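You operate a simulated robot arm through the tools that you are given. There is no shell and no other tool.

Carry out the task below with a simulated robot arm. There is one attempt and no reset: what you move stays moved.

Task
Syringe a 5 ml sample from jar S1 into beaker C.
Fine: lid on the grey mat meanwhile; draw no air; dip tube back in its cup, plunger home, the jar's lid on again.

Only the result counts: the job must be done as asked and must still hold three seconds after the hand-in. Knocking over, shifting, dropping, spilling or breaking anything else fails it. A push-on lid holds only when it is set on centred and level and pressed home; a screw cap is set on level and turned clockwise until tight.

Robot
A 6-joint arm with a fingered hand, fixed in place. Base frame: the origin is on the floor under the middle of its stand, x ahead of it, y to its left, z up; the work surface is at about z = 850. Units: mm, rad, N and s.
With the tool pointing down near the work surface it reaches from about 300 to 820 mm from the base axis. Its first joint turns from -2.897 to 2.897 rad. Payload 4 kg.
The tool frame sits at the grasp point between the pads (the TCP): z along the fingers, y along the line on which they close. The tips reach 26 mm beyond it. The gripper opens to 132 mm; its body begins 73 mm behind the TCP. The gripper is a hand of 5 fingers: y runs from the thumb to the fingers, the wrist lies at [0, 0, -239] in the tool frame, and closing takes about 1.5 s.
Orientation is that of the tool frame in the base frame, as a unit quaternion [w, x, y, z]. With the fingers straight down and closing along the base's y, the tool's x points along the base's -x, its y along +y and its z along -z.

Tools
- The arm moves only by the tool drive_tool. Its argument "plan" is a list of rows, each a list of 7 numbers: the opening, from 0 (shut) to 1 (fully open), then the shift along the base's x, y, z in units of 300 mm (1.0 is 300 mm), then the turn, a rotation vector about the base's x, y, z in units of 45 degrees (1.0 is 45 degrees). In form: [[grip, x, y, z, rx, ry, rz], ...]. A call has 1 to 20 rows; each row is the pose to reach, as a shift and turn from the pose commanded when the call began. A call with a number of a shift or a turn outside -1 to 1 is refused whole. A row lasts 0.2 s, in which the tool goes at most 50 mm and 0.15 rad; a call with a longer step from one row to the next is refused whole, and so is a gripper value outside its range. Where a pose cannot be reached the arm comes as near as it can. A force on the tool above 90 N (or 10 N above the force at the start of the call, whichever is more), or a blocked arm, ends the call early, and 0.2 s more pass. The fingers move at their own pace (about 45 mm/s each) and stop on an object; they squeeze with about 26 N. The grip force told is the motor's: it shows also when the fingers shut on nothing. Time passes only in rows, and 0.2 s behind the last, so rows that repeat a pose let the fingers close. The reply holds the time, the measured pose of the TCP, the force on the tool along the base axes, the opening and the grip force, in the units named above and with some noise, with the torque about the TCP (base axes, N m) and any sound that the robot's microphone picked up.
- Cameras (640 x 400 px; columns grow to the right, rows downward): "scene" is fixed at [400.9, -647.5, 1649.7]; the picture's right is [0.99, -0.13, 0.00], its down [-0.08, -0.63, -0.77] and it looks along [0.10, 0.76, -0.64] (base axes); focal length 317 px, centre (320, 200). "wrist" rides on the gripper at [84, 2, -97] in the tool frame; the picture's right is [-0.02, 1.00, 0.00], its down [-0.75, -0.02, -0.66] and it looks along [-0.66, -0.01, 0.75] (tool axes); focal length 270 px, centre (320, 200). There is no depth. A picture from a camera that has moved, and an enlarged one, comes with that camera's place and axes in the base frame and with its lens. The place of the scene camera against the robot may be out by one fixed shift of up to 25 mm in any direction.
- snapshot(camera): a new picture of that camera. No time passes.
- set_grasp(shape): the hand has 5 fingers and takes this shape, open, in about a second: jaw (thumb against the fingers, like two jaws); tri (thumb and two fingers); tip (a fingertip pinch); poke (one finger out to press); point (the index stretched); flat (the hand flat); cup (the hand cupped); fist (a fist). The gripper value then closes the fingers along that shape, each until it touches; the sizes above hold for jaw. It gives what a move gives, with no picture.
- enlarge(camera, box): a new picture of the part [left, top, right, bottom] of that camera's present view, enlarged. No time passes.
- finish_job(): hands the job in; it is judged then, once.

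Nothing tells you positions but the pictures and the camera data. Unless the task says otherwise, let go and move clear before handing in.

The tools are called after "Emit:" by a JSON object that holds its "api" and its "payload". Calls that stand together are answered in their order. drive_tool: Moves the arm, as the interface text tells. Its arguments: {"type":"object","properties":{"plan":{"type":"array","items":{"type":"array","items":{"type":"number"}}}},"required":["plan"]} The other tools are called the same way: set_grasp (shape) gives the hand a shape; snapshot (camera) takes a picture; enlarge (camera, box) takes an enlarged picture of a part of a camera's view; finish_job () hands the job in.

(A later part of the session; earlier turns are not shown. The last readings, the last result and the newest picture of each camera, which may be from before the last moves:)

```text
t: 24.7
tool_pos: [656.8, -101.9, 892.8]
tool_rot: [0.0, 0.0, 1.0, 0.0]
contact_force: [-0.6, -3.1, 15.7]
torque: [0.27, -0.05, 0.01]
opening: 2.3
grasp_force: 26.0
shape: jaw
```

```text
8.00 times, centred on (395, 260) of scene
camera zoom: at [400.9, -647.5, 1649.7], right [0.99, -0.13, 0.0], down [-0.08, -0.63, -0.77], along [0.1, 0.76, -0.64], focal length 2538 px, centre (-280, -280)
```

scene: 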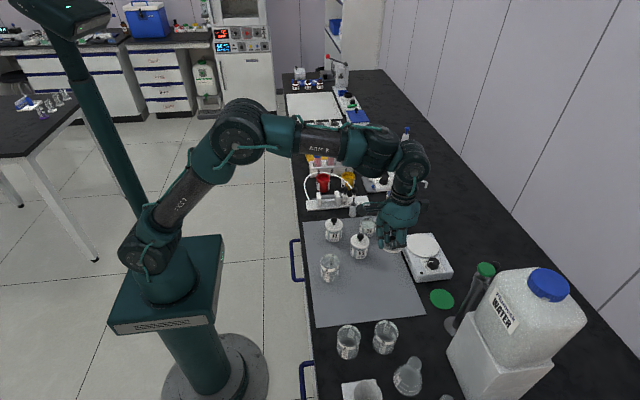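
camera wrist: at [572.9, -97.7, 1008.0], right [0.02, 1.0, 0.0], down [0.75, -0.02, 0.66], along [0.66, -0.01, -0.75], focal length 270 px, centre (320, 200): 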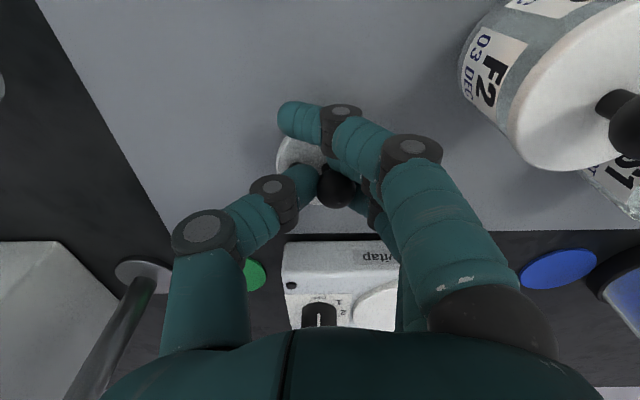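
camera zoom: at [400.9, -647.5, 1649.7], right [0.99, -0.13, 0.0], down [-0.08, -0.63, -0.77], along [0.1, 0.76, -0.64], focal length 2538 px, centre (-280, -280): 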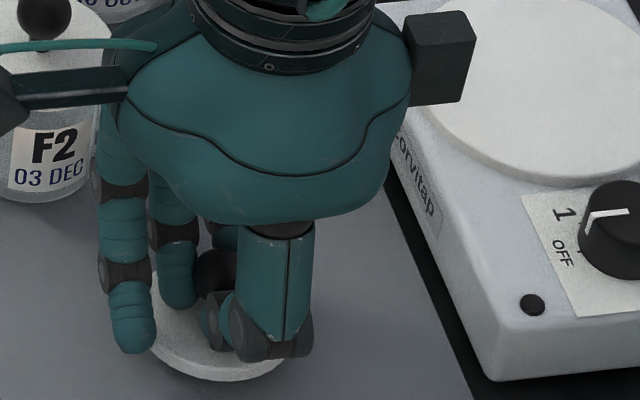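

The lid touches the mat at TCP z ≈ 893. I'll ease off the preload, open the fingers and lift clear.

Emit:
{"api": "drive_tool", "payload": {"plan": [[0, 0, 0, 0.003, 0, 0, 0], [0.1, 0, 0, 0.004, 0, 0, 0], [0.2, 0, 0, 0.004, 0, 0, 0], [0.3, 0, 0, 0.004, 0, 0, 0], [0.4, 0, 0, 0.004, 0, 0, 0], [0.45, 0, 0, 0.004, 0, 0, 0], [0.45, 0, 0, 0.004, 0, 0, 0], [0.45, 0, 0, 0.004, 0, 0, 0], [0.45, 0, 0, 0.03, 0, 0, 0], [0.45, 0, 0, 0.1, 0, 0, 0], [0.45, 0, 0, 0.2, 0, 0, 0], [0.45, 0, 0, 0.3, 0, 0, 0], [0.45, 0, 0, 0.4, 0, 0, 0], [0.45, 0, 0, 0.4, 0, 0, 0]]}}

Emit:
{"api": "snapshot", "payload": {"camera": "wrist"}}

Emit:
{"api": "enlarge", "payload": {"camera": "scene", "box": [310, 180, 450, 290]}}

```text
t: 27.7
tool_pos: [655.4, -100.7, 1012.9]
tool_rot: [0.0, -0.001, 1.0, 0.0]
contact_force: [-0.3, 0.2, 0.0]
torque: [0.03, 0.03, -0.02]
opening: 58.7
grasp_force: 0.0
shape: jaw
```

```text
taken
camera wrist: at [572.4, -97.6, 1110.4], right [0.02, 1.0, 0.0], down [0.75, -0.02, 0.66], along [0.66, -0.01, -0.75], focal length 270 px, centre (320, 200)
```

wrist: 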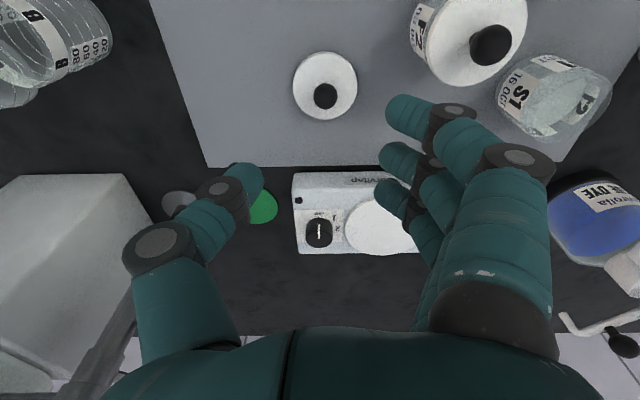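

```text
3.64 times, centred on (380, 235) of scene
camera zoom: at [400.9, -647.5, 1649.7], right [0.99, -0.13, 0.0], down [-0.08, -0.63, -0.77], along [0.1, 0.76, -0.64], focal length 1154 px, centre (102, 73)
```

zoom: 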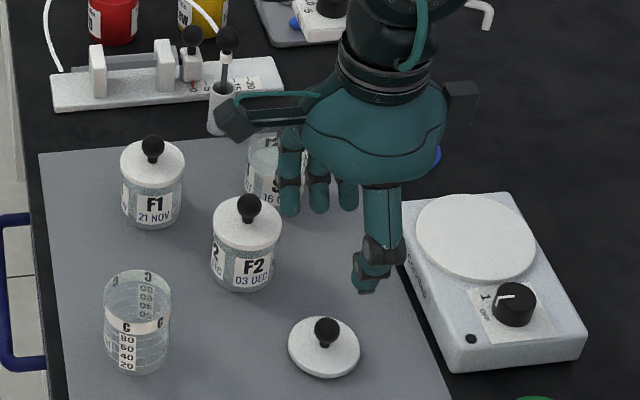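

The lid rests flat on the mat near (656, -101). Next I'll look down into S1 and study the dip tube before gripping it.

Emit:
{"api": "drive_tool", "payload": {"plan": [[0.45, 0, 0, 0.12, 0, 0, 0], [0.45, -0.01, 0.05, 0.22, 0, 0, 0], [0.45, -0.02, 0.18, 0.223, 0, 0, 0], [0.45, -0.03, 0.31, 0.223, 0, 0, 0], [0.45, -0.04, 0.44, 0.223, 0, 0, 0], [0.45, -0.05, 0.57, 0.223, 0, 0, 0], [0.45, -0.053, 0.667, 0.223, 0, 0, 0], [0.45, -0.053, 0.667, 0.223, 0, 0, 0]]}}

Emit:
{"api": "snapshot", "payload": {"camera": "wrist"}}

Emit:
{"api": "enlarge", "payload": {"camera": "wrist", "box": [260, 30, 420, 130]}}

Emit:
{"api": "enlarge", "payload": {"camera": "wrist", "box": [370, 0, 530, 100]}}

Emit:
{"api": "enlarge", "payload": {"camera": "scene", "box": [340, 180, 400, 240]}}

```text
t: 29.5
tool_pos: [639.9, 99.3, 1079.0]
tool_rot: [0.0, 0.001, 1.0, 0.0]
contact_force: [0.0, 0.7, 0.2]
torque: [0.03, -0.05, 0.01]
opening: 58.3
grasp_force: 0.1
shape: jaw
```

```text
taken
camera wrist: at [555.8, 102.7, 1176.8], right [0.02, 1.0, 0.0], down [0.75, -0.02, 0.66], along [0.66, -0.01, -0.75], focal length 270 px, centre (320, 200)
```

wrist: 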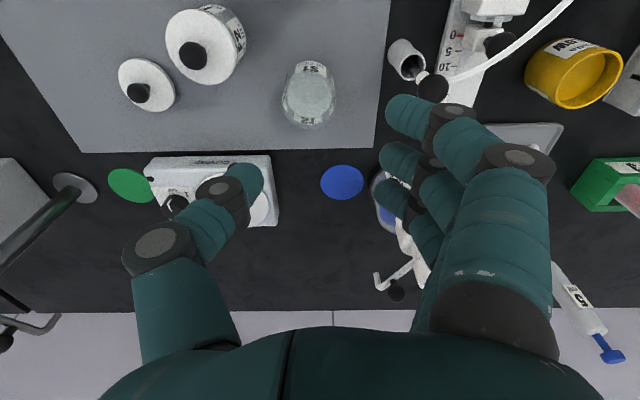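

```text
4.00 times, centred on (340, 80) of wrist
camera zoom: at [555.8, 102.7, 1176.8], right [0.02, 1.0, 0.0], down [0.75, -0.02, 0.66], along [0.66, -0.01, -0.75], focal length 1081 px, centre (240, 680)
```

zoom: 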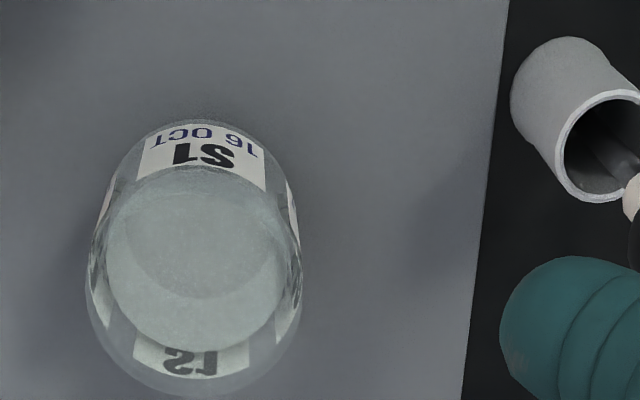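

```text
4.00 times, centred on (450, 50) of wrist
camera zoom: at [555.8, 102.7, 1176.8], right [0.02, 1.0, 0.0], down [0.75, -0.02, 0.66], along [0.66, -0.01, -0.75], focal length 1081 px, centre (-200, 800)
```

zoom: 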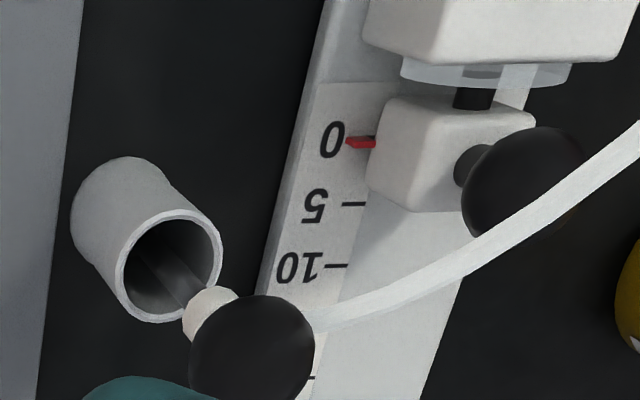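

```text
6.67 times, centred on (370, 210) of scene
camera zoom: at [400.9, -647.5, 1649.7], right [0.99, -0.13, 0.0], down [-0.08, -0.63, -0.77], along [0.1, 0.76, -0.64], focal length 2115 px, centre (-13, 133)
```

zoom: 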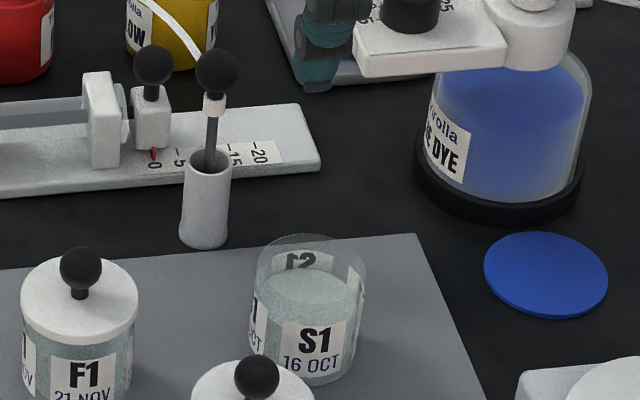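

S1 is open with liquid to roughly z ≈ 890, and the dip ball refines to about (631, 190, 963). I plan to grip the ball with the tool tilted about 37°, with the wrist toward the robot. When the hand is upright again, the rod will lean inside the jar and rest stably from the bottom corner to the rim.

Emit:
{"api": "drive_tool", "payload": {"plan": [[0.4, -0.01, 0.08, 0, 0, -0.1, 0], [0.4, -0.02, 0.16, -0.01, 0, -0.25, 0], [0.4, -0.04, 0.24, -0.03, 0, -0.4, 0], [0.4, -0.059, 0.298, -0.066, 0, -0.55, 0], [0.4, -0.059, 0.298, -0.066, 0, -0.7, 0], [0.4, -0.059, 0.298, -0.066, 0, -0.822, 0], [0.4, -0.059, 0.298, -0.066, 0, -0.822, 0]]}}

Emit:
{"api": "snapshot", "payload": {"camera": "wrist"}}

Emit:
{"api": "snapshot", "payload": {"camera": "scene"}}

```text
t: 31.1
tool_pos: [621.4, 189.2, 1058.8]
tool_rot: [0.319, 0.0, 0.948, 0.0]
contact_force: [-0.4, -0.1, 0.0]
torque: [-0.01, -0.02, -0.01]
opening: 53.5
grasp_force: 0.0
shape: jaw
```

```text
taken
camera wrist: at [497.2, 191.9, 1086.5], right [0.02, 1.0, 0.01], down [0.2, -0.02, 0.98], along [0.98, -0.01, -0.2], focal length 270 px, centre (320, 200)
```

wrist: 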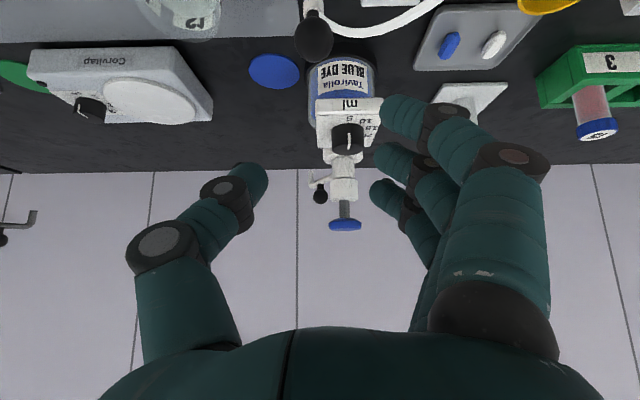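

```text
taken
```

scene: 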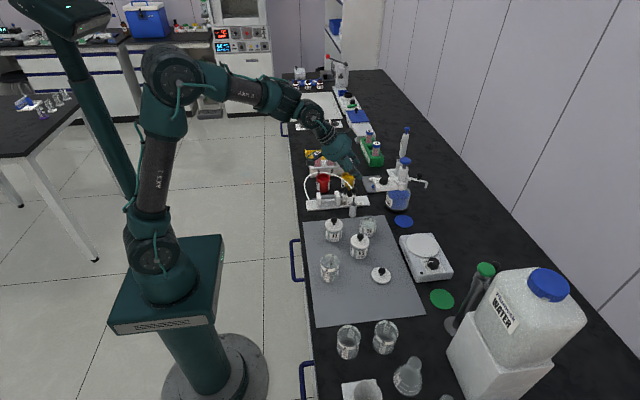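

Emit:
{"api": "drive_tool", "payload": {"plan": [[0.4, 0, -0.001, -0.07, 0, 0, 0], [0.4, 0, -0.001, -0.14, 0, 0, 0], [0.4, 0, -0.001, -0.2, 0, 0, 0], [0.4, -0.001, -0.001, -0.24, 0, 0, 0], [0.4, -0.001, -0.001, -0.27, 0, 0, 0], [0.4, -0.002, -0.001, -0.293, 0, 0, 0], [0.4, -0.002, -0.001, -0.293, 0, 0, 0]]}}

Emit:
{"api": "snapshot", "payload": {"camera": "wrist"}}

Emit:
{"api": "enlarge", "payload": {"camera": "scene", "box": [320, 150, 400, 220]}}

```text
t: 32.7
tool_pos: [621.9, 189.4, 970.8]
tool_rot: [0.317, 0.0, 0.948, 0.0]
contact_force: [0.2, 0.0, -0.1]
torque: [0.02, 0.03, 0.01]
opening: 53.8
grasp_force: 0.1
shape: jaw
```

```text
taken
camera wrist: at [496.4, 192.0, 998.7], right [0.02, 1.0, 0.01], down [0.21, -0.02, 0.98], along [0.98, -0.01, -0.21], focal length 270 px, centre (320, 200)
```

wrist: 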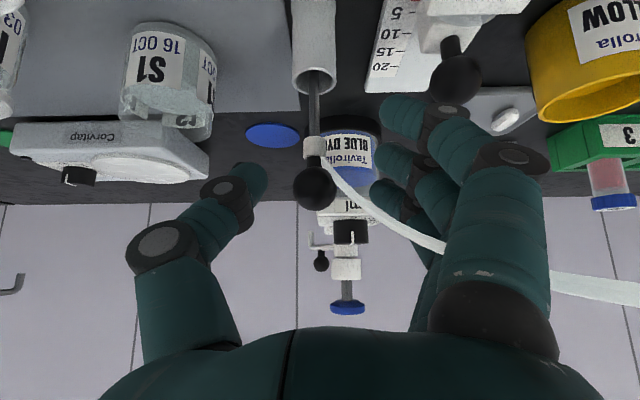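

```text
5.71 times, centred on (360, 185) of scene
camera zoom: at [400.9, -647.5, 1649.7], right [0.99, -0.13, 0.0], down [-0.08, -0.63, -0.77], along [0.1, 0.76, -0.64], focal length 1813 px, centre (91, 286)
```

zoom: 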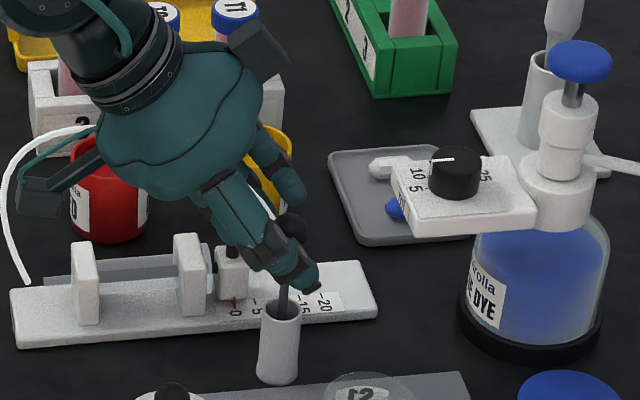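

The ball sits between the thumb and the middle fingers, just as S1's knob did. Closing now.

Emit:
{"api": "drive_tool", "payload": {"plan": [[0, 0, 0, 0, 0, 0, 0], [0, 0, 0, 0, 0, 0, 0], [0, 0, 0, 0, 0, 0, 0], [0, 0, 0, 0, 0, 0, 0], [0, 0, 0, 0, 0, 0, 0], [0, 0, 0, 0, 0, 0, 0], [0, 0, 0, 0, 0, 0, 0]]}}

Emit:
{"api": "snapshot", "payload": {"camera": "wrist"}}

Emit:
{"api": "enlarge", "payload": {"camera": "scene", "box": [320, 150, 400, 220]}}

```text
t: 34.3
tool_pos: [621.8, 188.8, 970.9]
tool_rot: [0.318, 0.0, 0.948, 0.0]
contact_force: [0.4, 1.1, -0.8]
torque: [0.14, 0.03, 0.0]
opening: 2.8
grasp_force: 26.4
shape: jaw
```

```text
taken
camera wrist: at [496.4, 192.1, 998.8], right [0.02, 1.0, 0.01], down [0.21, -0.02, 0.98], along [0.98, -0.01, -0.21], focal length 270 px, centre (320, 200)
```

wrist: 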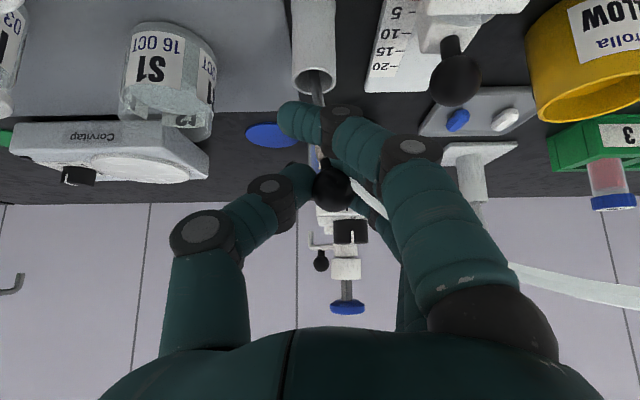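

```text
5.71 times, centred on (360, 185) of scene
camera zoom: at [400.9, -647.5, 1649.7], right [0.99, -0.13, 0.0], down [-0.08, -0.63, -0.77], along [0.1, 0.76, -0.64], focal length 1813 px, centre (91, 286)
```

zoom: 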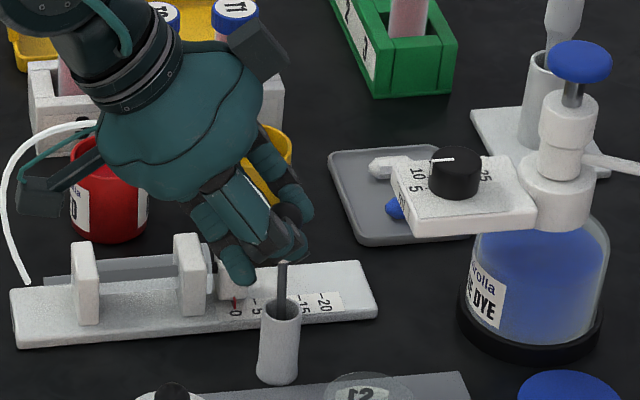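

The ball is gripped and the force is low. I'll lift the dip tube straight out of its cup.

Emit:
{"api": "drive_tool", "payload": {"plan": [[0, 0, 0, 0.03, 0, 0, 0], [0, 0, 0, 0.08, 0, 0, 0], [0, 0, 0, 0.13, 0, 0, 0], [0, 0, 0, 0.18, 0, 0, 0], [0, 0, 0, 0.23, 0, 0, 0], [0, 0, 0, 0.28, 0, 0, 0], [0, 0, 0, 0.33, 0, 0, 0], [0, 0, 0, 0.33, 0, 0, 0]]}}

Emit:
{"api": "snapshot", "payload": {"camera": "wrist"}}

Emit:
{"api": "enlarge", "payload": {"camera": "scene", "box": [300, 120, 420, 220]}}

```text
t: 36.1
tool_pos: [623.1, 188.2, 1070.1]
tool_rot: [0.317, -0.001, 0.948, 0.0]
contact_force: [0.2, -0.5, -0.3]
torque: [-0.03, -0.02, -0.02]
opening: 2.7
grasp_force: 25.9
shape: jaw
```

```text
taken
camera wrist: at [496.5, 191.4, 1098.5], right [0.02, 1.0, 0.01], down [0.21, -0.02, 0.98], along [0.98, -0.01, -0.21], focal length 270 px, centre (320, 200)
```

wrist: 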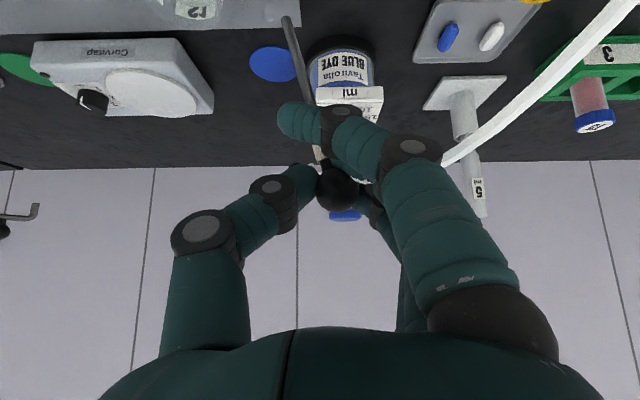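

```text
4.00 times, centred on (360, 170) of scene
camera zoom: at [400.9, -647.5, 1649.7], right [0.99, -0.13, 0.0], down [-0.08, -0.63, -0.77], along [0.1, 0.76, -0.64], focal length 1269 px, centre (160, 320)
```

zoom: 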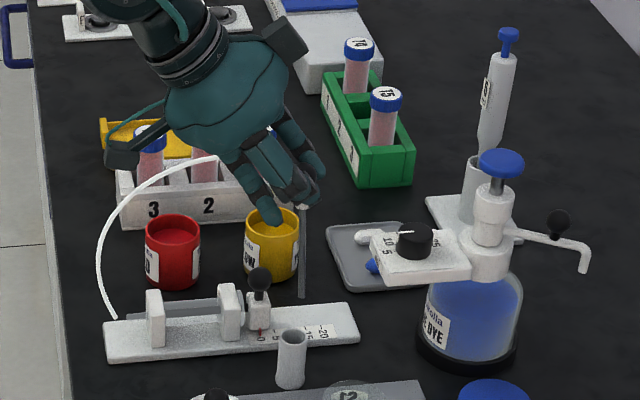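

The dip tube is out and hangs with its tip about 105 mm below the ball. I'll bring the hand nearly upright so the rod leans, and move it over S1 with the tip staying well above the rim.

Emit:
{"api": "drive_tool", "payload": {"plan": [[0, 0, 0, 0, 0, 0.12, 0], [0, 0.02, -0.02, 0, 0, 0.27, 0], [0, 0.06, -0.07, 0, 0, 0.42, 0], [0, 0.11, -0.13, 0, 0, 0.57, 0], [0, 0.16, -0.19, 0, 0, 0.711, 0], [0, 0.21, -0.25, 0, 0, 0.711, 0], [0, 0.242, -0.305, 0, 0, 0.711, 0], [0, 0.242, -0.305, 0, 0, 0.711, 0], [0, 0.242, -0.305, 0, 0, 0.711, 0]]}}

Emit:
{"api": "snapshot", "payload": {"camera": "wrist"}}

Emit:
{"api": "enlarge", "payload": {"camera": "scene", "box": [330, 150, 430, 250]}}

```text
t: 38.1
tool_pos: [695.0, 96.1, 1069.7]
tool_rot: [0.044, 0.001, 0.999, 0.0]
contact_force: [-0.3, -0.4, -0.6]
torque: [0.02, 0.01, 0.02]
opening: 2.4
grasp_force: 25.9
shape: jaw
```

```text
taken
camera wrist: at [602.7, 100.0, 1160.6], right [0.02, 1.0, 0.0], down [0.69, -0.02, 0.72], along [0.72, -0.01, -0.69], focal length 270 px, centre (320, 200)
```

wrist: 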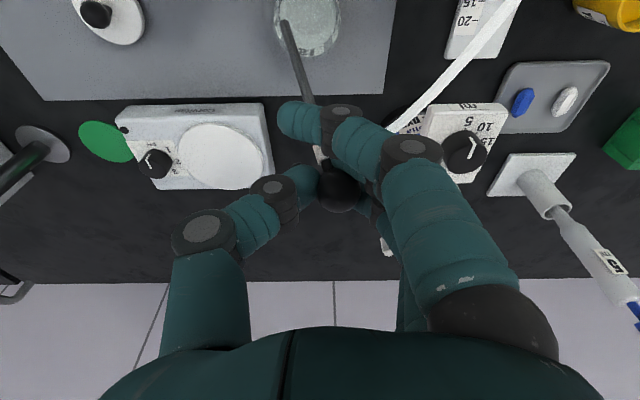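

```text
4.00 times, centred on (380, 200) of scene
camera zoom: at [400.9, -647.5, 1649.7], right [0.99, -0.13, 0.0], down [-0.08, -0.63, -0.77], along [0.1, 0.76, -0.64], focal length 1269 px, centre (80, 200)
```

zoom: 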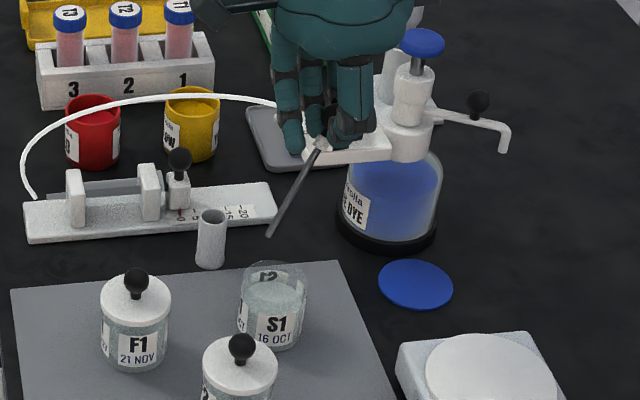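

Emit:
{"api": "drive_tool", "payload": {"plan": [[0, -0.003, 0.003, -0.05, 0, 0, 0], [0, -0.005, 0.004, -0.1, 0, 0, 0], [0, -0.005, 0.004, -0.15, 0, 0, 0], [0, -0.005, 0.004, -0.19, 0, 0, 0], [0, -0.005, 0.004, -0.19, 0, 0, 0]]}}

Emit:
{"api": "snapshot", "payload": {"camera": "wrist"}}

Emit:
{"api": "enlarge", "payload": {"camera": "scene", "box": [330, 170, 410, 250]}}

```text
t: 39.3
tool_pos: [692.4, 98.7, 1013.2]
tool_rot: [0.044, 0.0, 0.999, 0.0]
contact_force: [0.5, 0.3, 0.7]
torque: [-0.03, 0.02, 0.0]
opening: 2.6
grasp_force: 25.3
shape: jaw
```

```text
taken
camera wrist: at [600.3, 100.8, 1103.3], right [0.02, 1.0, 0.0], down [0.69, -0.02, 0.72], along [0.72, -0.01, -0.69], focal length 270 px, centre (320, 200)
```

wrist: 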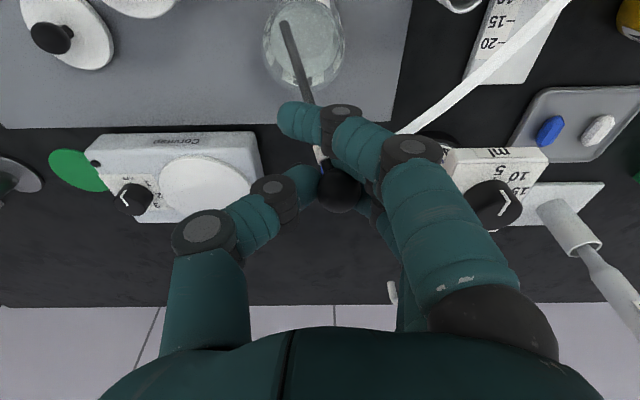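

```text
5.00 times, centred on (370, 210) of scene
camera zoom: at [400.9, -647.5, 1649.7], right [0.99, -0.13, 0.0], down [-0.08, -0.63, -0.77], along [0.1, 0.76, -0.64], focal length 1586 px, centre (70, 150)
```

zoom: 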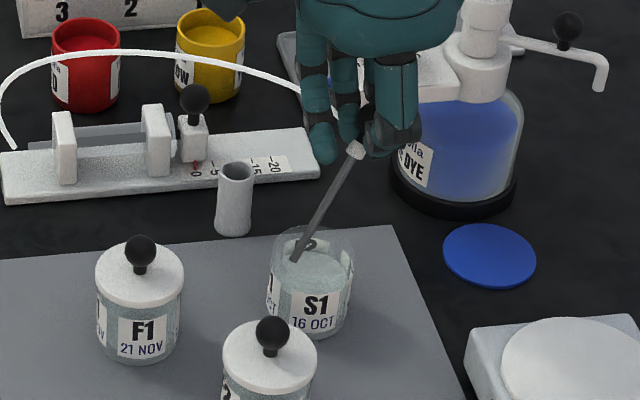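

The tip is just above S1's rim and slightly close to the wall. I'll shift it about 4 mm inward and lower it to near the jar floor.

Emit:
{"api": "drive_tool", "payload": {"plan": [[0, 0.0117, 0.0083, 0, 0, 0, 0], [0, 0.0117, 0.0083, -0.03, 0, 0, 0], [0, 0.0117, 0.0083, -0.06, 0, 0, 0], [0, 0.0117, 0.0083, -0.09, 0, 0, 0], [0, 0.0117, 0.0083, -0.12, 0, 0, 0], [0, 0.0117, 0.0083, -0.15, 0, 0, 0], [0, 0.0117, 0.0083, -0.17, 0, 0, 0], [0, 0.0117, 0.0083, -0.17, 0, 0, 0]]}}

Emit:
{"api": "snapshot", "payload": {"camera": "wrist"}}

Emit:
{"api": "enlarge", "payload": {"camera": "scene", "box": [345, 195, 405, 245]}}

```text
t: 41.1
tool_pos: [696.7, 101.1, 961.3]
tool_rot: [0.044, 0.001, 0.999, 0.0]
contact_force: [0.9, 0.0, -0.6]
torque: [-0.02, -0.02, 0.0]
opening: 2.3
grasp_force: 25.5
shape: jaw
```

```text
taken
camera wrist: at [604.4, 103.5, 1051.8], right [0.02, 1.0, 0.0], down [0.69, -0.02, 0.72], along [0.72, -0.01, -0.69], focal length 270 px, centre (320, 200)
```

wrist: 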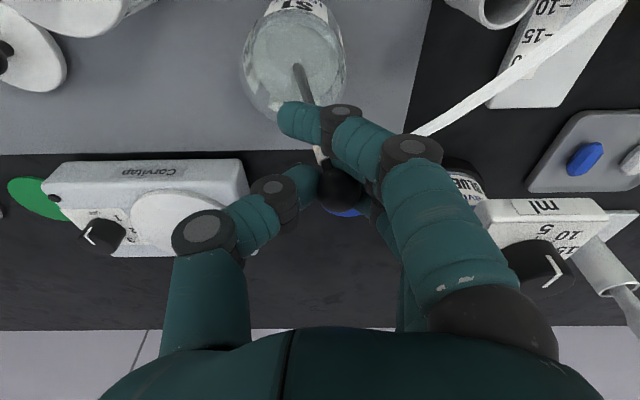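

```text
8.00 times, centred on (375, 220) of scene
camera zoom: at [400.9, -647.5, 1649.7], right [0.99, -0.13, 0.0], down [-0.08, -0.63, -0.77], along [0.1, 0.76, -0.64], focal length 2538 px, centre (-120, 40)
```

zoom: 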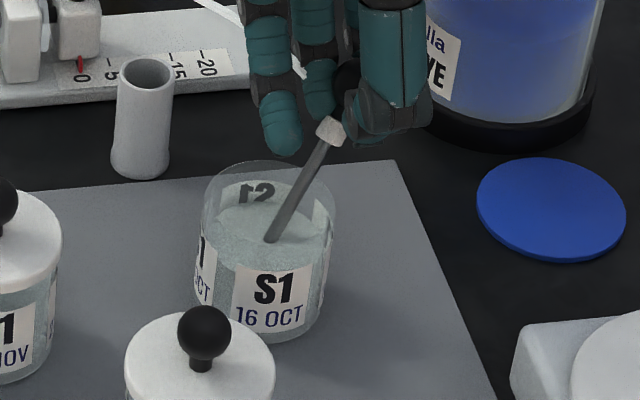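

Emit:
{"api": "drive_tool", "payload": {"plan": [[0, 0, 0, -0.008, 0, 0, 0], [0, 0, 0, -0.016, 0, 0, 0], [0, 0, 0, -0.022, 0, 0, 0], [0, 0, 0, -0.022, 0, 0, 0]]}}

Emit:
{"api": "enlarge", "payload": {"camera": "scene", "box": [345, 195, 405, 245]}}

```text
t: 42.1
tool_pos: [695.9, 100.4, 955.0]
tool_rot: [0.044, 0.002, 0.999, 0.0]
contact_force: [0.4, 0.1, 0.4]
torque: [-0.01, 0.04, -0.01]
opening: 2.6
grasp_force: 25.8
shape: jaw
```

```text
8.00 times, centred on (375, 220) of scene
camera zoom: at [400.9, -647.5, 1649.7], right [0.99, -0.13, 0.0], down [-0.08, -0.63, -0.77], along [0.1, 0.76, -0.64], focal length 2538 px, centre (-120, 40)
```

zoom: 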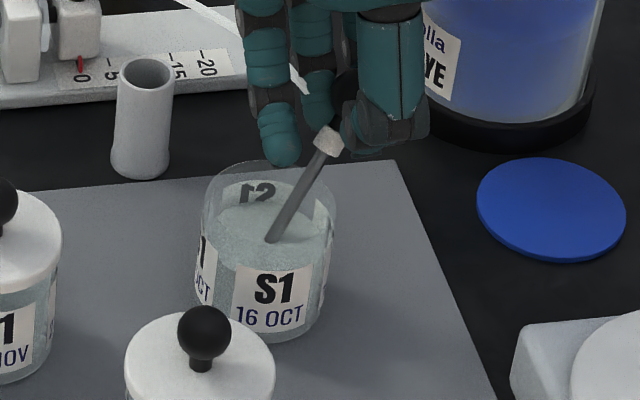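

Emit:
{"api": "drive_tool", "payload": {"plan": [[0, 0, 0, -0.006, 0, 0, 0], [0, 0, 0, -0.012, 0, 0, 0], [0, 0, 0, -0.012, 0, 0, 0]]}}

Emit:
{"api": "enlarge", "payload": {"camera": "scene", "box": [345, 195, 405, 245]}}

```text
t: 42.9
tool_pos: [697.4, 100.6, 952.2]
tool_rot: [0.044, 0.0, 0.999, 0.0]
contact_force: [1.7, 1.6, 10.8]
torque: [0.13, 0.02, -0.02]
opening: 2.9
grasp_force: 25.9
shape: jaw
```

```text
8.00 times, centred on (375, 220) of scene
camera zoom: at [400.9, -647.5, 1649.7], right [0.99, -0.13, 0.0], down [-0.08, -0.63, -0.77], along [0.1, 0.76, -0.64], focal length 2538 px, centre (-120, 40)
```

zoom: 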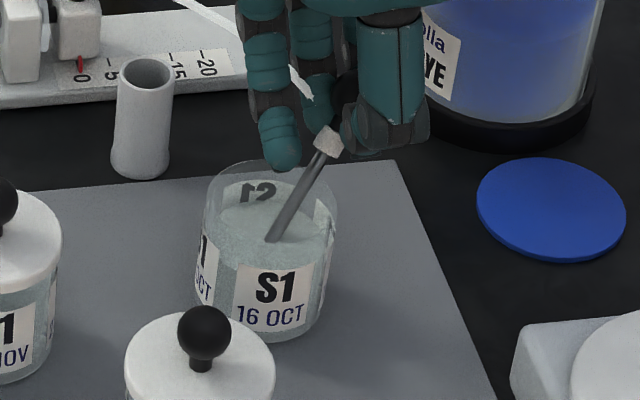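

The tip has touched the jar floor (about 11 N). I'll back off slightly and release gently so the rod settles on the rim.

Emit:
{"api": "drive_tool", "payload": {"plan": [[0, 0, 0, 0.005, 0, 0, 0], [0, 0, 0, 0.006, 0, 0, 0], [0.1, 0, 0, 0.006, 0, 0, 0], [0.15, 0, 0, 0.006, 0, 0, 0], [0.2, 0, 0, 0.006, 0, 0, 0], [0.25, 0, 0, 0.006, 0, 0, 0], [0.3, 0, 0, 0.006, 0, 0, 0], [0.4, 0, 0, 0.006, 0, 0, 0], [0.4, 0, 0, 0.006, 0, 0, 0], [0.4, 0, 0, 0.006, 0, 0, 0]]}}

Emit:
{"api": "snapshot", "payload": {"camera": "wrist"}}

Emit:
{"api": "enlarge", "payload": {"camera": "scene", "box": [345, 195, 405, 245]}}

```text
t: 45.1
tool_pos: [696.5, 101.0, 954.8]
tool_rot: [0.043, 0.001, 0.999, 0.0]
contact_force: [0.6, 0.3, -0.5]
torque: [0.02, 0.0, 0.05]
opening: 52.2
grasp_force: 0.0
shape: jaw
```

```text
taken
camera wrist: at [604.5, 103.4, 1044.1], right [0.02, 1.0, 0.0], down [0.69, -0.02, 0.72], along [0.72, -0.01, -0.69], focal length 270 px, centre (320, 200)
```

wrist: 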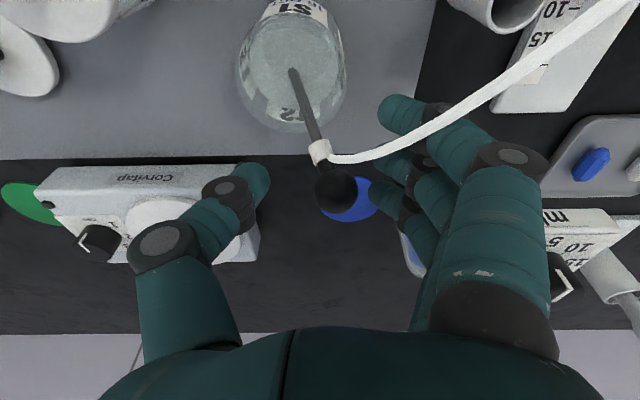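

```text
8.00 times, centred on (375, 220) of scene
camera zoom: at [400.9, -647.5, 1649.7], right [0.99, -0.13, 0.0], down [-0.08, -0.63, -0.77], along [0.1, 0.76, -0.64], focal length 2538 px, centre (-120, 40)
```

zoom: 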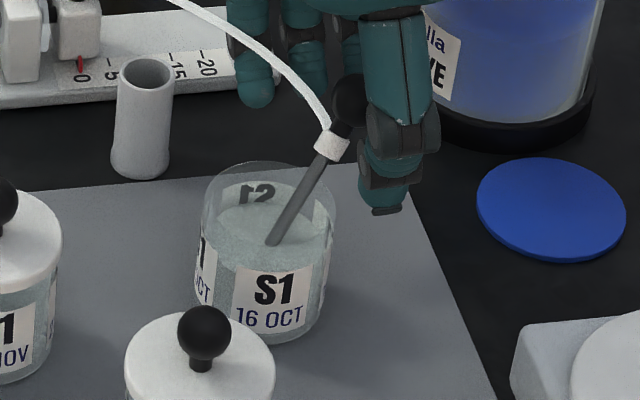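

The rod now leans steadily in S1 with its tip in the liquid. I'll lift away, straighten the tool and look down at the plunger before gripping it.

Emit:
{"api": "drive_tool", "payload": {"plan": [[0.45, 0, 0, 0.04, 0, 0, 0], [0.45, 0, 0, 0.12, 0, 0, 0], [0.45, 0, 0, 0.22, 0, 0, 0], [0.45, 0, 0, 0.32, 0, 0.05, 0], [0.45, -0.06, 0.1, 0.32, 0, 0.111, 0], [0.45, -0.12, 0.2, 0.32, 0, 0.111, 0], [0.45, -0.18, 0.3, 0.32, 0, 0.111, 0], [0.45, -0.24, 0.4, 0.32, 0, 0.111, 0], [0.45, -0.285, 0.493, 0.3, 0, 0.111, 0], [0.45, -0.285, 0.493, 0.2, 0, 0.111, 0], [0.45, -0.285, 0.493, 0.187, 0, 0.111, 0], [0.45, -0.285, 0.493, 0.187, 0, 0.111, 0]]}}

Emit:
{"api": "snapshot", "payload": {"camera": "wrist"}}

Emit:
{"api": "enlarge", "payload": {"camera": "wrist", "box": [240, 40, 420, 150]}}

Emit:
{"api": "enlarge", "payload": {"camera": "scene", "box": [300, 150, 400, 240]}}

```text
t: 47.7
tool_pos: [610.8, 249.4, 1009.9]
tool_rot: [0.0, 0.001, 1.0, 0.0]
contact_force: [0.4, -0.1, -0.1]
torque: [-0.02, 0.04, 0.03]
opening: 58.6
grasp_force: 0.0
shape: jaw
```

```text
taken
camera wrist: at [527.3, 252.2, 1107.7], right [0.02, 1.0, 0.0], down [0.75, -0.02, 0.66], along [0.66, -0.01, -0.75], focal length 270 px, centre (320, 200)
```

wrist: 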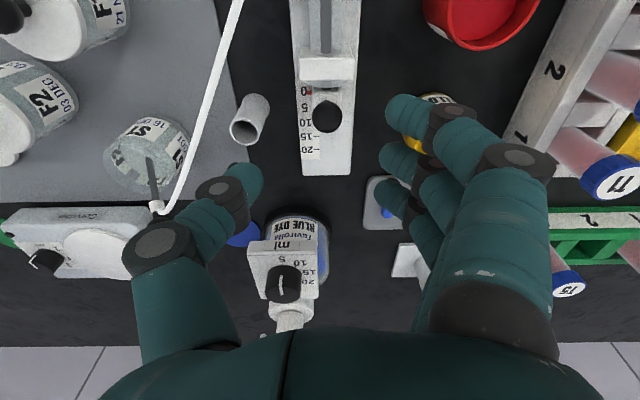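

```text
3.56 times, centred on (330, 95) of wrist
camera zoom: at [527.3, 252.2, 1107.7], right [0.02, 1.0, 0.0], down [0.75, -0.02, 0.66], along [0.66, -0.01, -0.75], focal length 961 px, centre (284, 573)
```

zoom: 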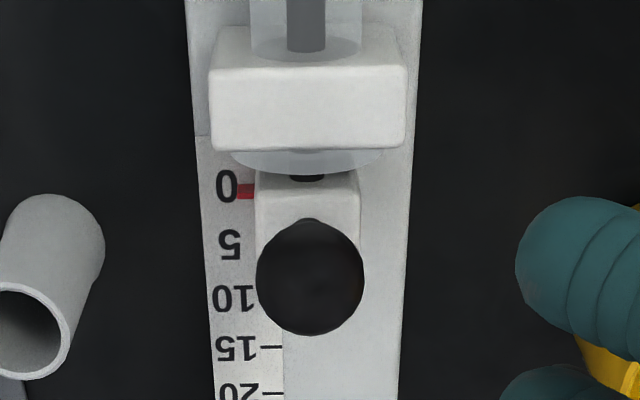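

```text
4.44 times, centred on (350, 195) of scene
camera zoom: at [400.9, -647.5, 1649.7], right [0.99, -0.13, 0.0], down [-0.08, -0.63, -0.77], along [0.1, 0.76, -0.64], focal length 1410 px, centre (187, 222)
```

zoom: 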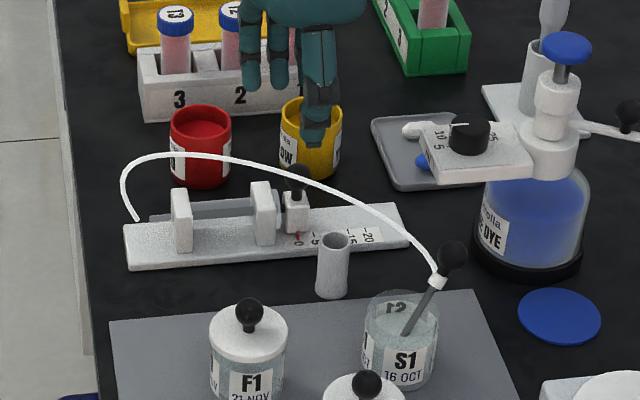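

Emit:
{"api": "enlarge", "payload": {"camera": "scene", "box": [320, 180, 370, 215]}}

Emit:
{"api": "enlarge", "payload": {"camera": "wrist", "box": [280, 40, 370, 130]}}

```text
11.43 times, centred on (345, 198) of scene
camera zoom: at [400.9, -647.5, 1649.7], right [0.99, -0.13, 0.0], down [-0.08, -0.63, -0.77], along [0.1, 0.76, -0.64], focal length 3626 px, centre (34, 229)
```

zoom: 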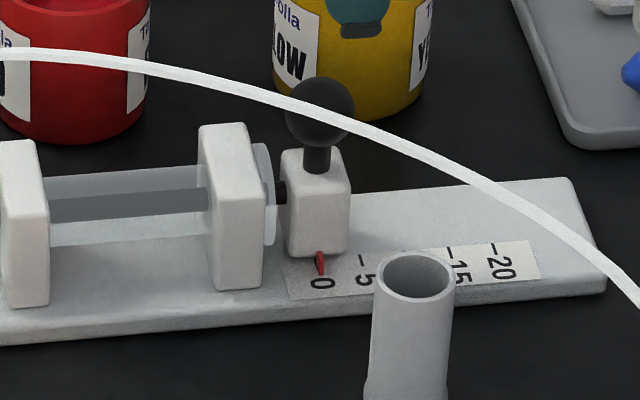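

```text
4.44 times, centred on (325, 85) of wrist
camera zoom: at [527.3, 252.2, 1107.7], right [0.02, 1.0, 0.0], down [0.75, -0.02, 0.66], along [0.66, -0.01, -0.75], focal length 1201 px, centre (298, 711)
```

zoom: 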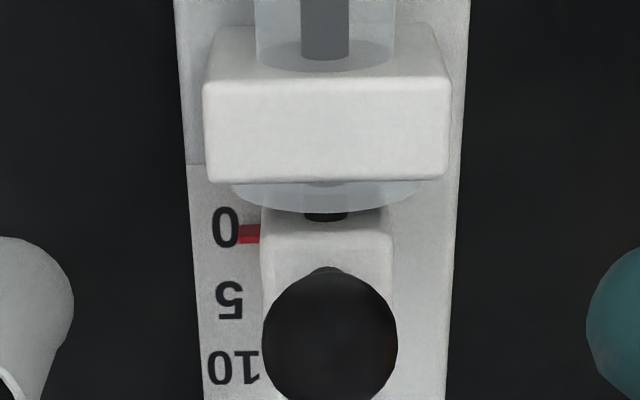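

The plunger knob is at about (613, 257, 917.5), and the nearby bracket top is at about z = 906. I'll descend so the tips stay above the bracket while still reaching the ball's equator.

Emit:
{"api": "drive_tool", "payload": {"plan": [[0.45, -0.002, -0.006, -0.06, 0, 0, 0], [0.45, -0.002, -0.006, -0.12, 0, 0, 0], [0.45, -0.002, -0.006, -0.17, 0, 0, 0], [0.45, -0.002, -0.006, -0.21, 0, 0, 0], [0.45, -0.002, -0.006, -0.23, 0, 0, 0], [0.45, -0.002, -0.006, -0.243, 0, 0, 0], [0.45, -0.002, -0.006, -0.243, 0, 0, 0]]}}

Emit:
{"api": "snapshot", "payload": {"camera": "wrist"}}

Emit:
{"api": "enlarge", "payload": {"camera": "scene", "box": [310, 160, 380, 215]}}

Emit:
{"api": "enlarge", "payload": {"camera": "wrist", "box": [230, 80, 410, 230]}}

```text
t: 49.3
tool_pos: [610.1, 247.2, 937.6]
tool_rot: [0.0, 0.0, 1.0, 0.0]
contact_force: [-1.2, -1.1, 0.8]
torque: [-0.04, -0.02, 0.0]
opening: 58.6
grasp_force: 0.0
shape: jaw
```

```text
taken
camera wrist: at [526.7, 250.2, 1034.8], right [0.02, 1.0, 0.0], down [0.75, -0.02, 0.66], along [0.66, -0.01, -0.75], focal length 270 px, centre (320, 200)
```

wrist: 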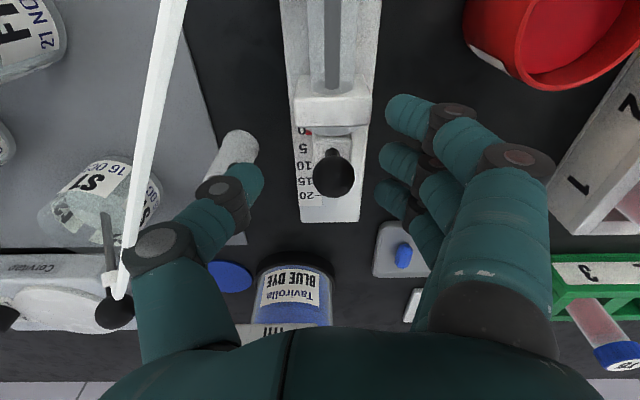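

```text
7.27 times, centred on (345, 188) of scene
camera zoom: at [400.9, -647.5, 1649.7], right [0.99, -0.13, 0.0], down [-0.08, -0.63, -0.77], along [0.1, 0.76, -0.64], focal length 2308 px, centre (138, 291)
```

zoom: 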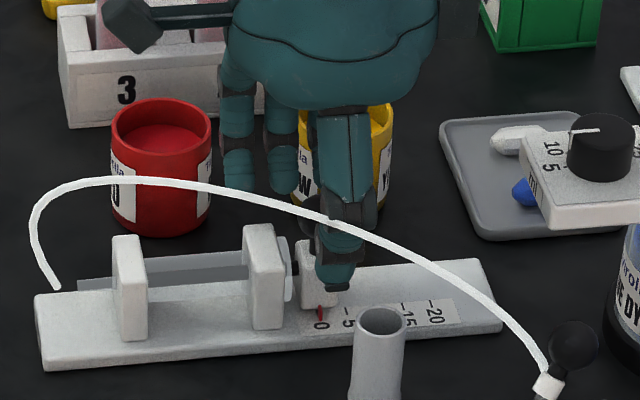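

```text
2.67 times, centred on (320, 155) of wrist
camera zoom: at [526.7, 250.2, 1034.8], right [0.02, 1.0, 0.0], down [0.75, -0.02, 0.66], along [0.66, -0.01, -0.75], focal length 721 px, centre (320, 320)
```

zoom: 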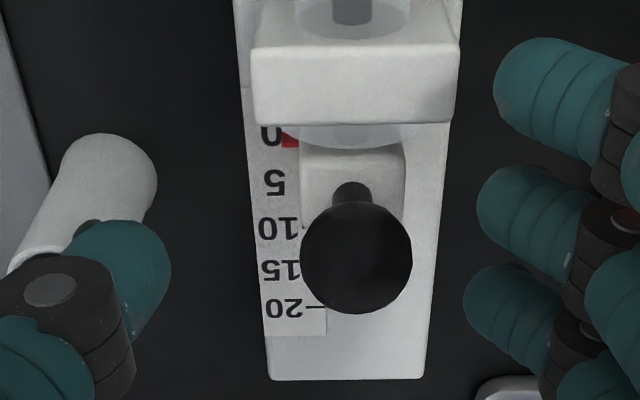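

Emit:
{"api": "drive_tool", "payload": {"plan": [[0, 0, 0, 0, 0, 0, 0], [0, 0, 0, 0, 0, 0, 0], [0, 0, 0, 0, 0, 0, 0], [0, 0, 0, 0, 0, 0, 0], [0, 0, 0, 0, 0, 0, 0], [0, 0, 0, 0, 0, 0, 0], [0, 0, 0, 0, 0, 0, 0]]}}

Emit:
{"api": "snapshot", "payload": {"camera": "wrist"}}

Emit:
{"api": "enlarge", "payload": {"camera": "wrist", "box": [230, 80, 410, 230]}}

Emit:
{"api": "enlarge", "payload": {"camera": "scene", "box": [310, 160, 380, 215]}}

```text
t: 50.9
tool_pos: [609.9, 246.9, 936.5]
tool_rot: [0.0, 0.0, 1.0, 0.0]
contact_force: [-1.3, -12.0, 0.2]
torque: [-0.15, 0.03, 0.0]
opening: 2.6
grasp_force: 25.9
shape: jaw
```

```text
taken
camera wrist: at [526.8, 249.6, 1034.9], right [0.02, 1.0, 0.0], down [0.75, -0.02, 0.66], along [0.66, -0.02, -0.75], focal length 270 px, centre (320, 200)
```

wrist: 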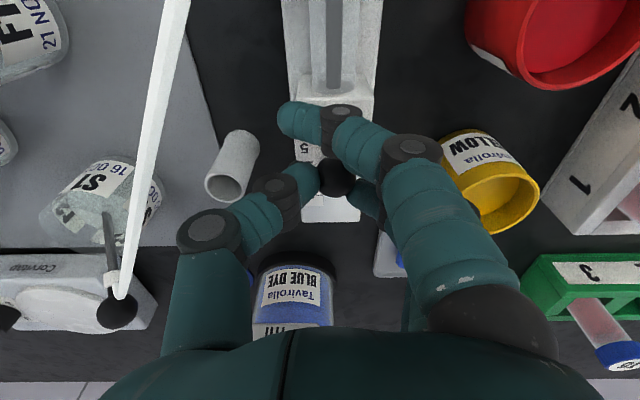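

```text
2.67 times, centred on (320, 155) of wrist
camera zoom: at [526.8, 249.6, 1034.9], right [0.02, 1.0, 0.0], down [0.75, -0.02, 0.66], along [0.66, -0.02, -0.75], focal length 721 px, centre (320, 320)
```

zoom: 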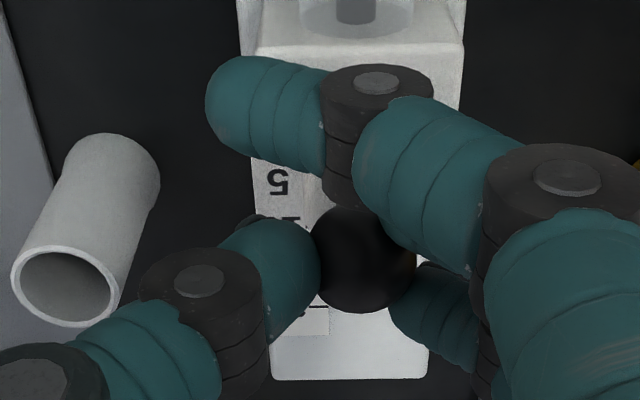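

```text
7.27 times, centred on (345, 188) of scene
camera zoom: at [400.9, -647.5, 1649.7], right [0.99, -0.13, 0.0], down [-0.08, -0.63, -0.77], along [0.1, 0.76, -0.64], focal length 2308 px, centre (138, 291)
```

zoom: 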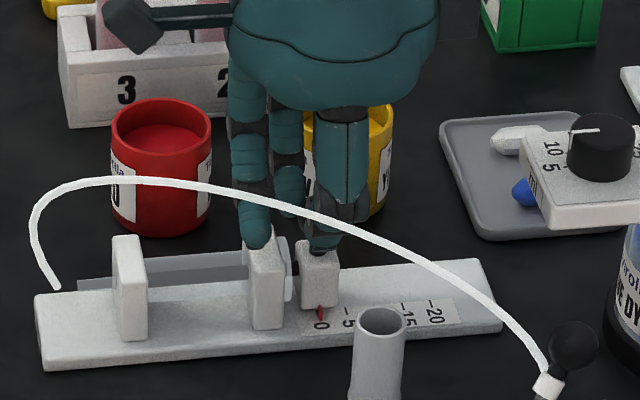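

The knob is held, with a slight sideways load from the offset grip. I'll relieve that and draw the plunger slowly along +x by about 13.5 mm, then read the scale.

Emit:
{"api": "drive_tool", "payload": {"plan": [[0, 0, -0.003, 0, 0, 0, 0], [0, 0.005, -0.005, 0, 0, 0, 0], [0, 0.01, -0.005, 0, 0, 0, 0], [0, 0.015, -0.005, 0, 0, 0, 0], [0, 0.02, -0.005, 0, 0, 0, 0], [0, 0.025, -0.005, 0, 0, 0, 0], [0, 0.03, -0.005, 0, 0, 0, 0], [0, 0.035, -0.005, 0, 0, 0, 0], [0, 0.04, -0.005, 0, 0, 0, 0], [0, 0.045, -0.005, 0, 0, 0, 0], [0, 0.045, -0.005, 0, 0, 0, 0]]}}

Emit:
{"api": "snapshot", "payload": {"camera": "wrist"}}

Emit:
{"api": "enlarge", "payload": {"camera": "scene", "box": [320, 180, 370, 215]}}

Emit:
{"api": "enlarge", "payload": {"camera": "wrist", "box": [270, 60, 390, 220]}}

```text
t: 53.3
tool_pos: [624.4, 246.1, 937.9]
tool_rot: [0.0, 0.001, 1.0, -0.001]
contact_force: [0.6, -1.9, -0.8]
torque: [0.0, 0.02, 0.0]
opening: 2.1
grasp_force: 25.7
shape: jaw
```

```text
taken
camera wrist: at [540.3, 248.2, 1035.0], right [0.02, 1.0, 0.0], down [0.75, -0.02, 0.66], along [0.66, -0.01, -0.75], focal length 270 px, centre (320, 200)
```

wrist: 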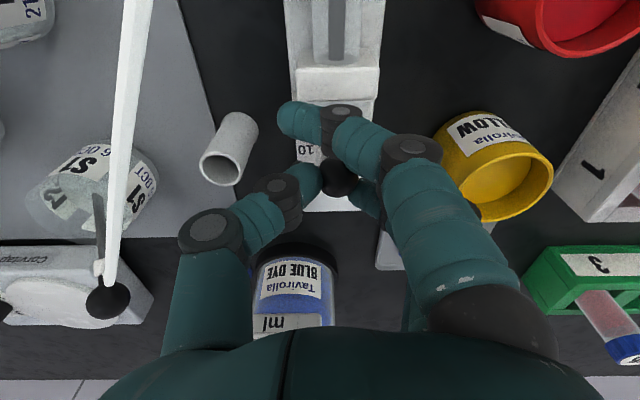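

```text
11.43 times, centred on (345, 198) of scene
camera zoom: at [400.9, -647.5, 1649.7], right [0.99, -0.13, 0.0], down [-0.08, -0.63, -0.77], along [0.1, 0.76, -0.64], focal length 3626 px, centre (34, 229)
```

zoom: 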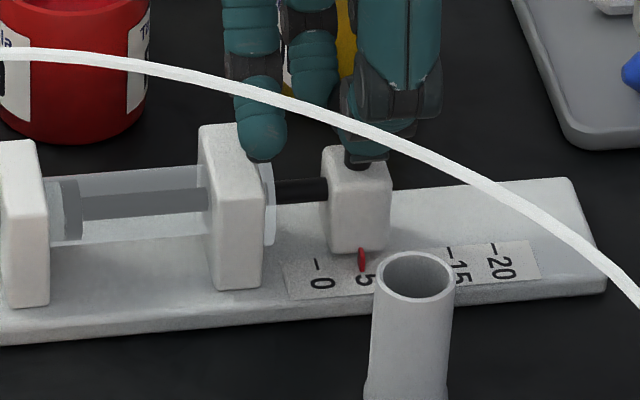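

```text
2.50 times, centred on (330, 140) of wrist
camera zoom: at [540.3, 248.2, 1035.0], right [0.02, 1.0, 0.0], down [0.75, -0.02, 0.66], along [0.66, -0.01, -0.75], focal length 676 px, centre (295, 350)
```

zoom: 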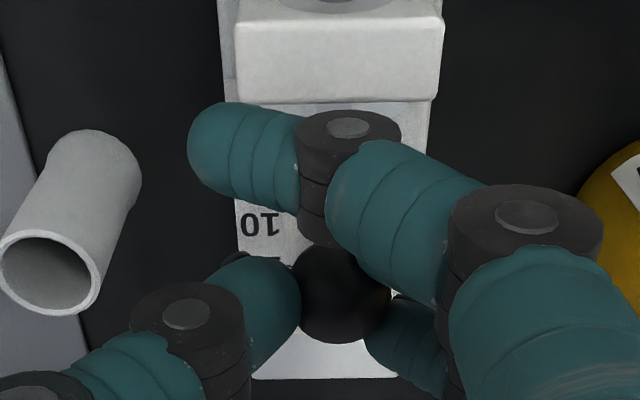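

Emit:
{"api": "enlarge", "payload": {"camera": "scene", "box": [340, 196, 360, 208]}}

Emit:
{"api": "enlarge", "payload": {"camera": "scene", "box": [340, 180, 396, 215]}}

```text
16.00 times, centred on (350, 202) of scene
camera zoom: at [400.9, -647.5, 1649.7], right [0.99, -0.13, 0.0], down [-0.08, -0.63, -0.77], along [0.1, 0.76, -0.64], focal length 5076 px, centre (-160, 168)
```

zoom: 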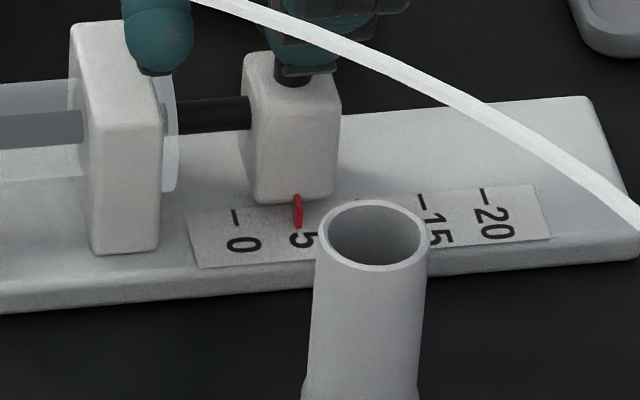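

```text
11.43 times, centred on (368, 198) of scene
camera zoom: at [400.9, -647.5, 1649.7], right [0.99, -0.13, 0.0], down [-0.08, -0.63, -0.77], along [0.1, 0.76, -0.64], focal length 3626 px, centre (-229, 229)
```

zoom: 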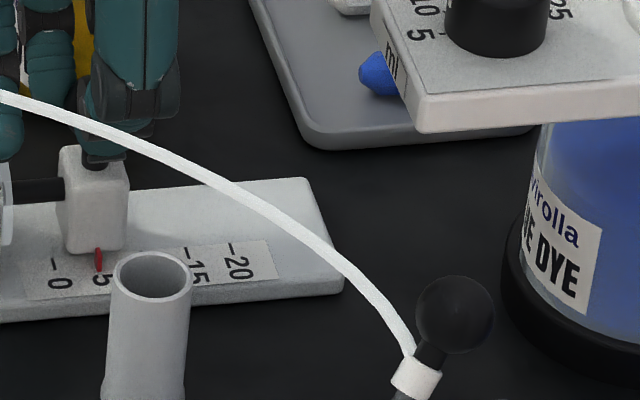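

The pointer reads close to 5. Allowing for the view angle and the measured travel (about 13.7 mm at 3 mm/ml), it is about 4.6 ml, so I'll draw another 1.2 mm and re-read.

Emit:
{"api": "drive_tool", "payload": {"plan": [[0, 0.002, 0, 0, 0, 0, 0], [0, 0.004, 0, 0, 0, 0, 0], [0, 0.004, 0, 0, 0, 0, 0]]}}

Emit:
{"api": "enlarge", "payload": {"camera": "scene", "box": [340, 196, 360, 208]}}

Emit:
{"api": "enlarge", "payload": {"camera": "scene", "box": [320, 180, 370, 215]}}

```text
t: 54.1
tool_pos: [624.6, 245.1, 936.2]
tool_rot: [0.0, 0.001, 1.0, 0.0]
contact_force: [0.3, -2.8, -0.3]
torque: [0.04, 0.0, -0.06]
opening: 2.4
grasp_force: 25.5
shape: jaw
```

```text
16.00 times, centred on (350, 202) of scene
camera zoom: at [400.9, -647.5, 1649.7], right [0.99, -0.13, 0.0], down [-0.08, -0.63, -0.77], along [0.1, 0.76, -0.64], focal length 5076 px, centre (-160, 168)
```

zoom: 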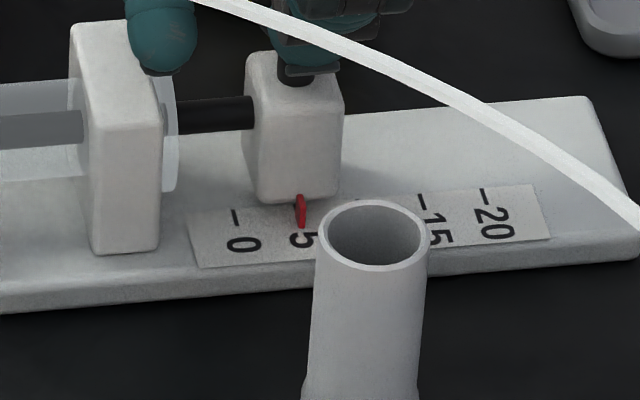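

```text
11.43 times, centred on (345, 198) of scene
camera zoom: at [400.9, -647.5, 1649.7], right [0.99, -0.13, 0.0], down [-0.08, -0.63, -0.77], along [0.1, 0.76, -0.64], focal length 3626 px, centre (34, 229)
```

zoom: 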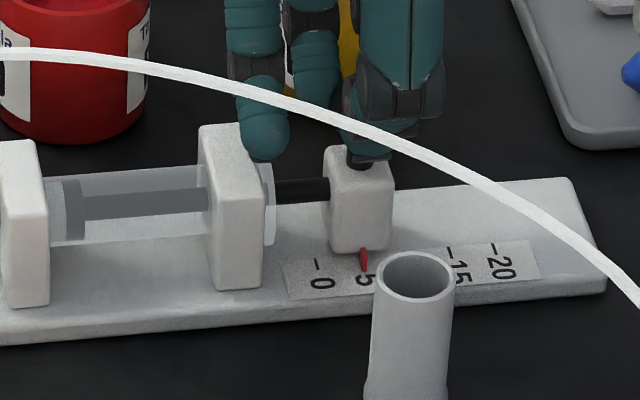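

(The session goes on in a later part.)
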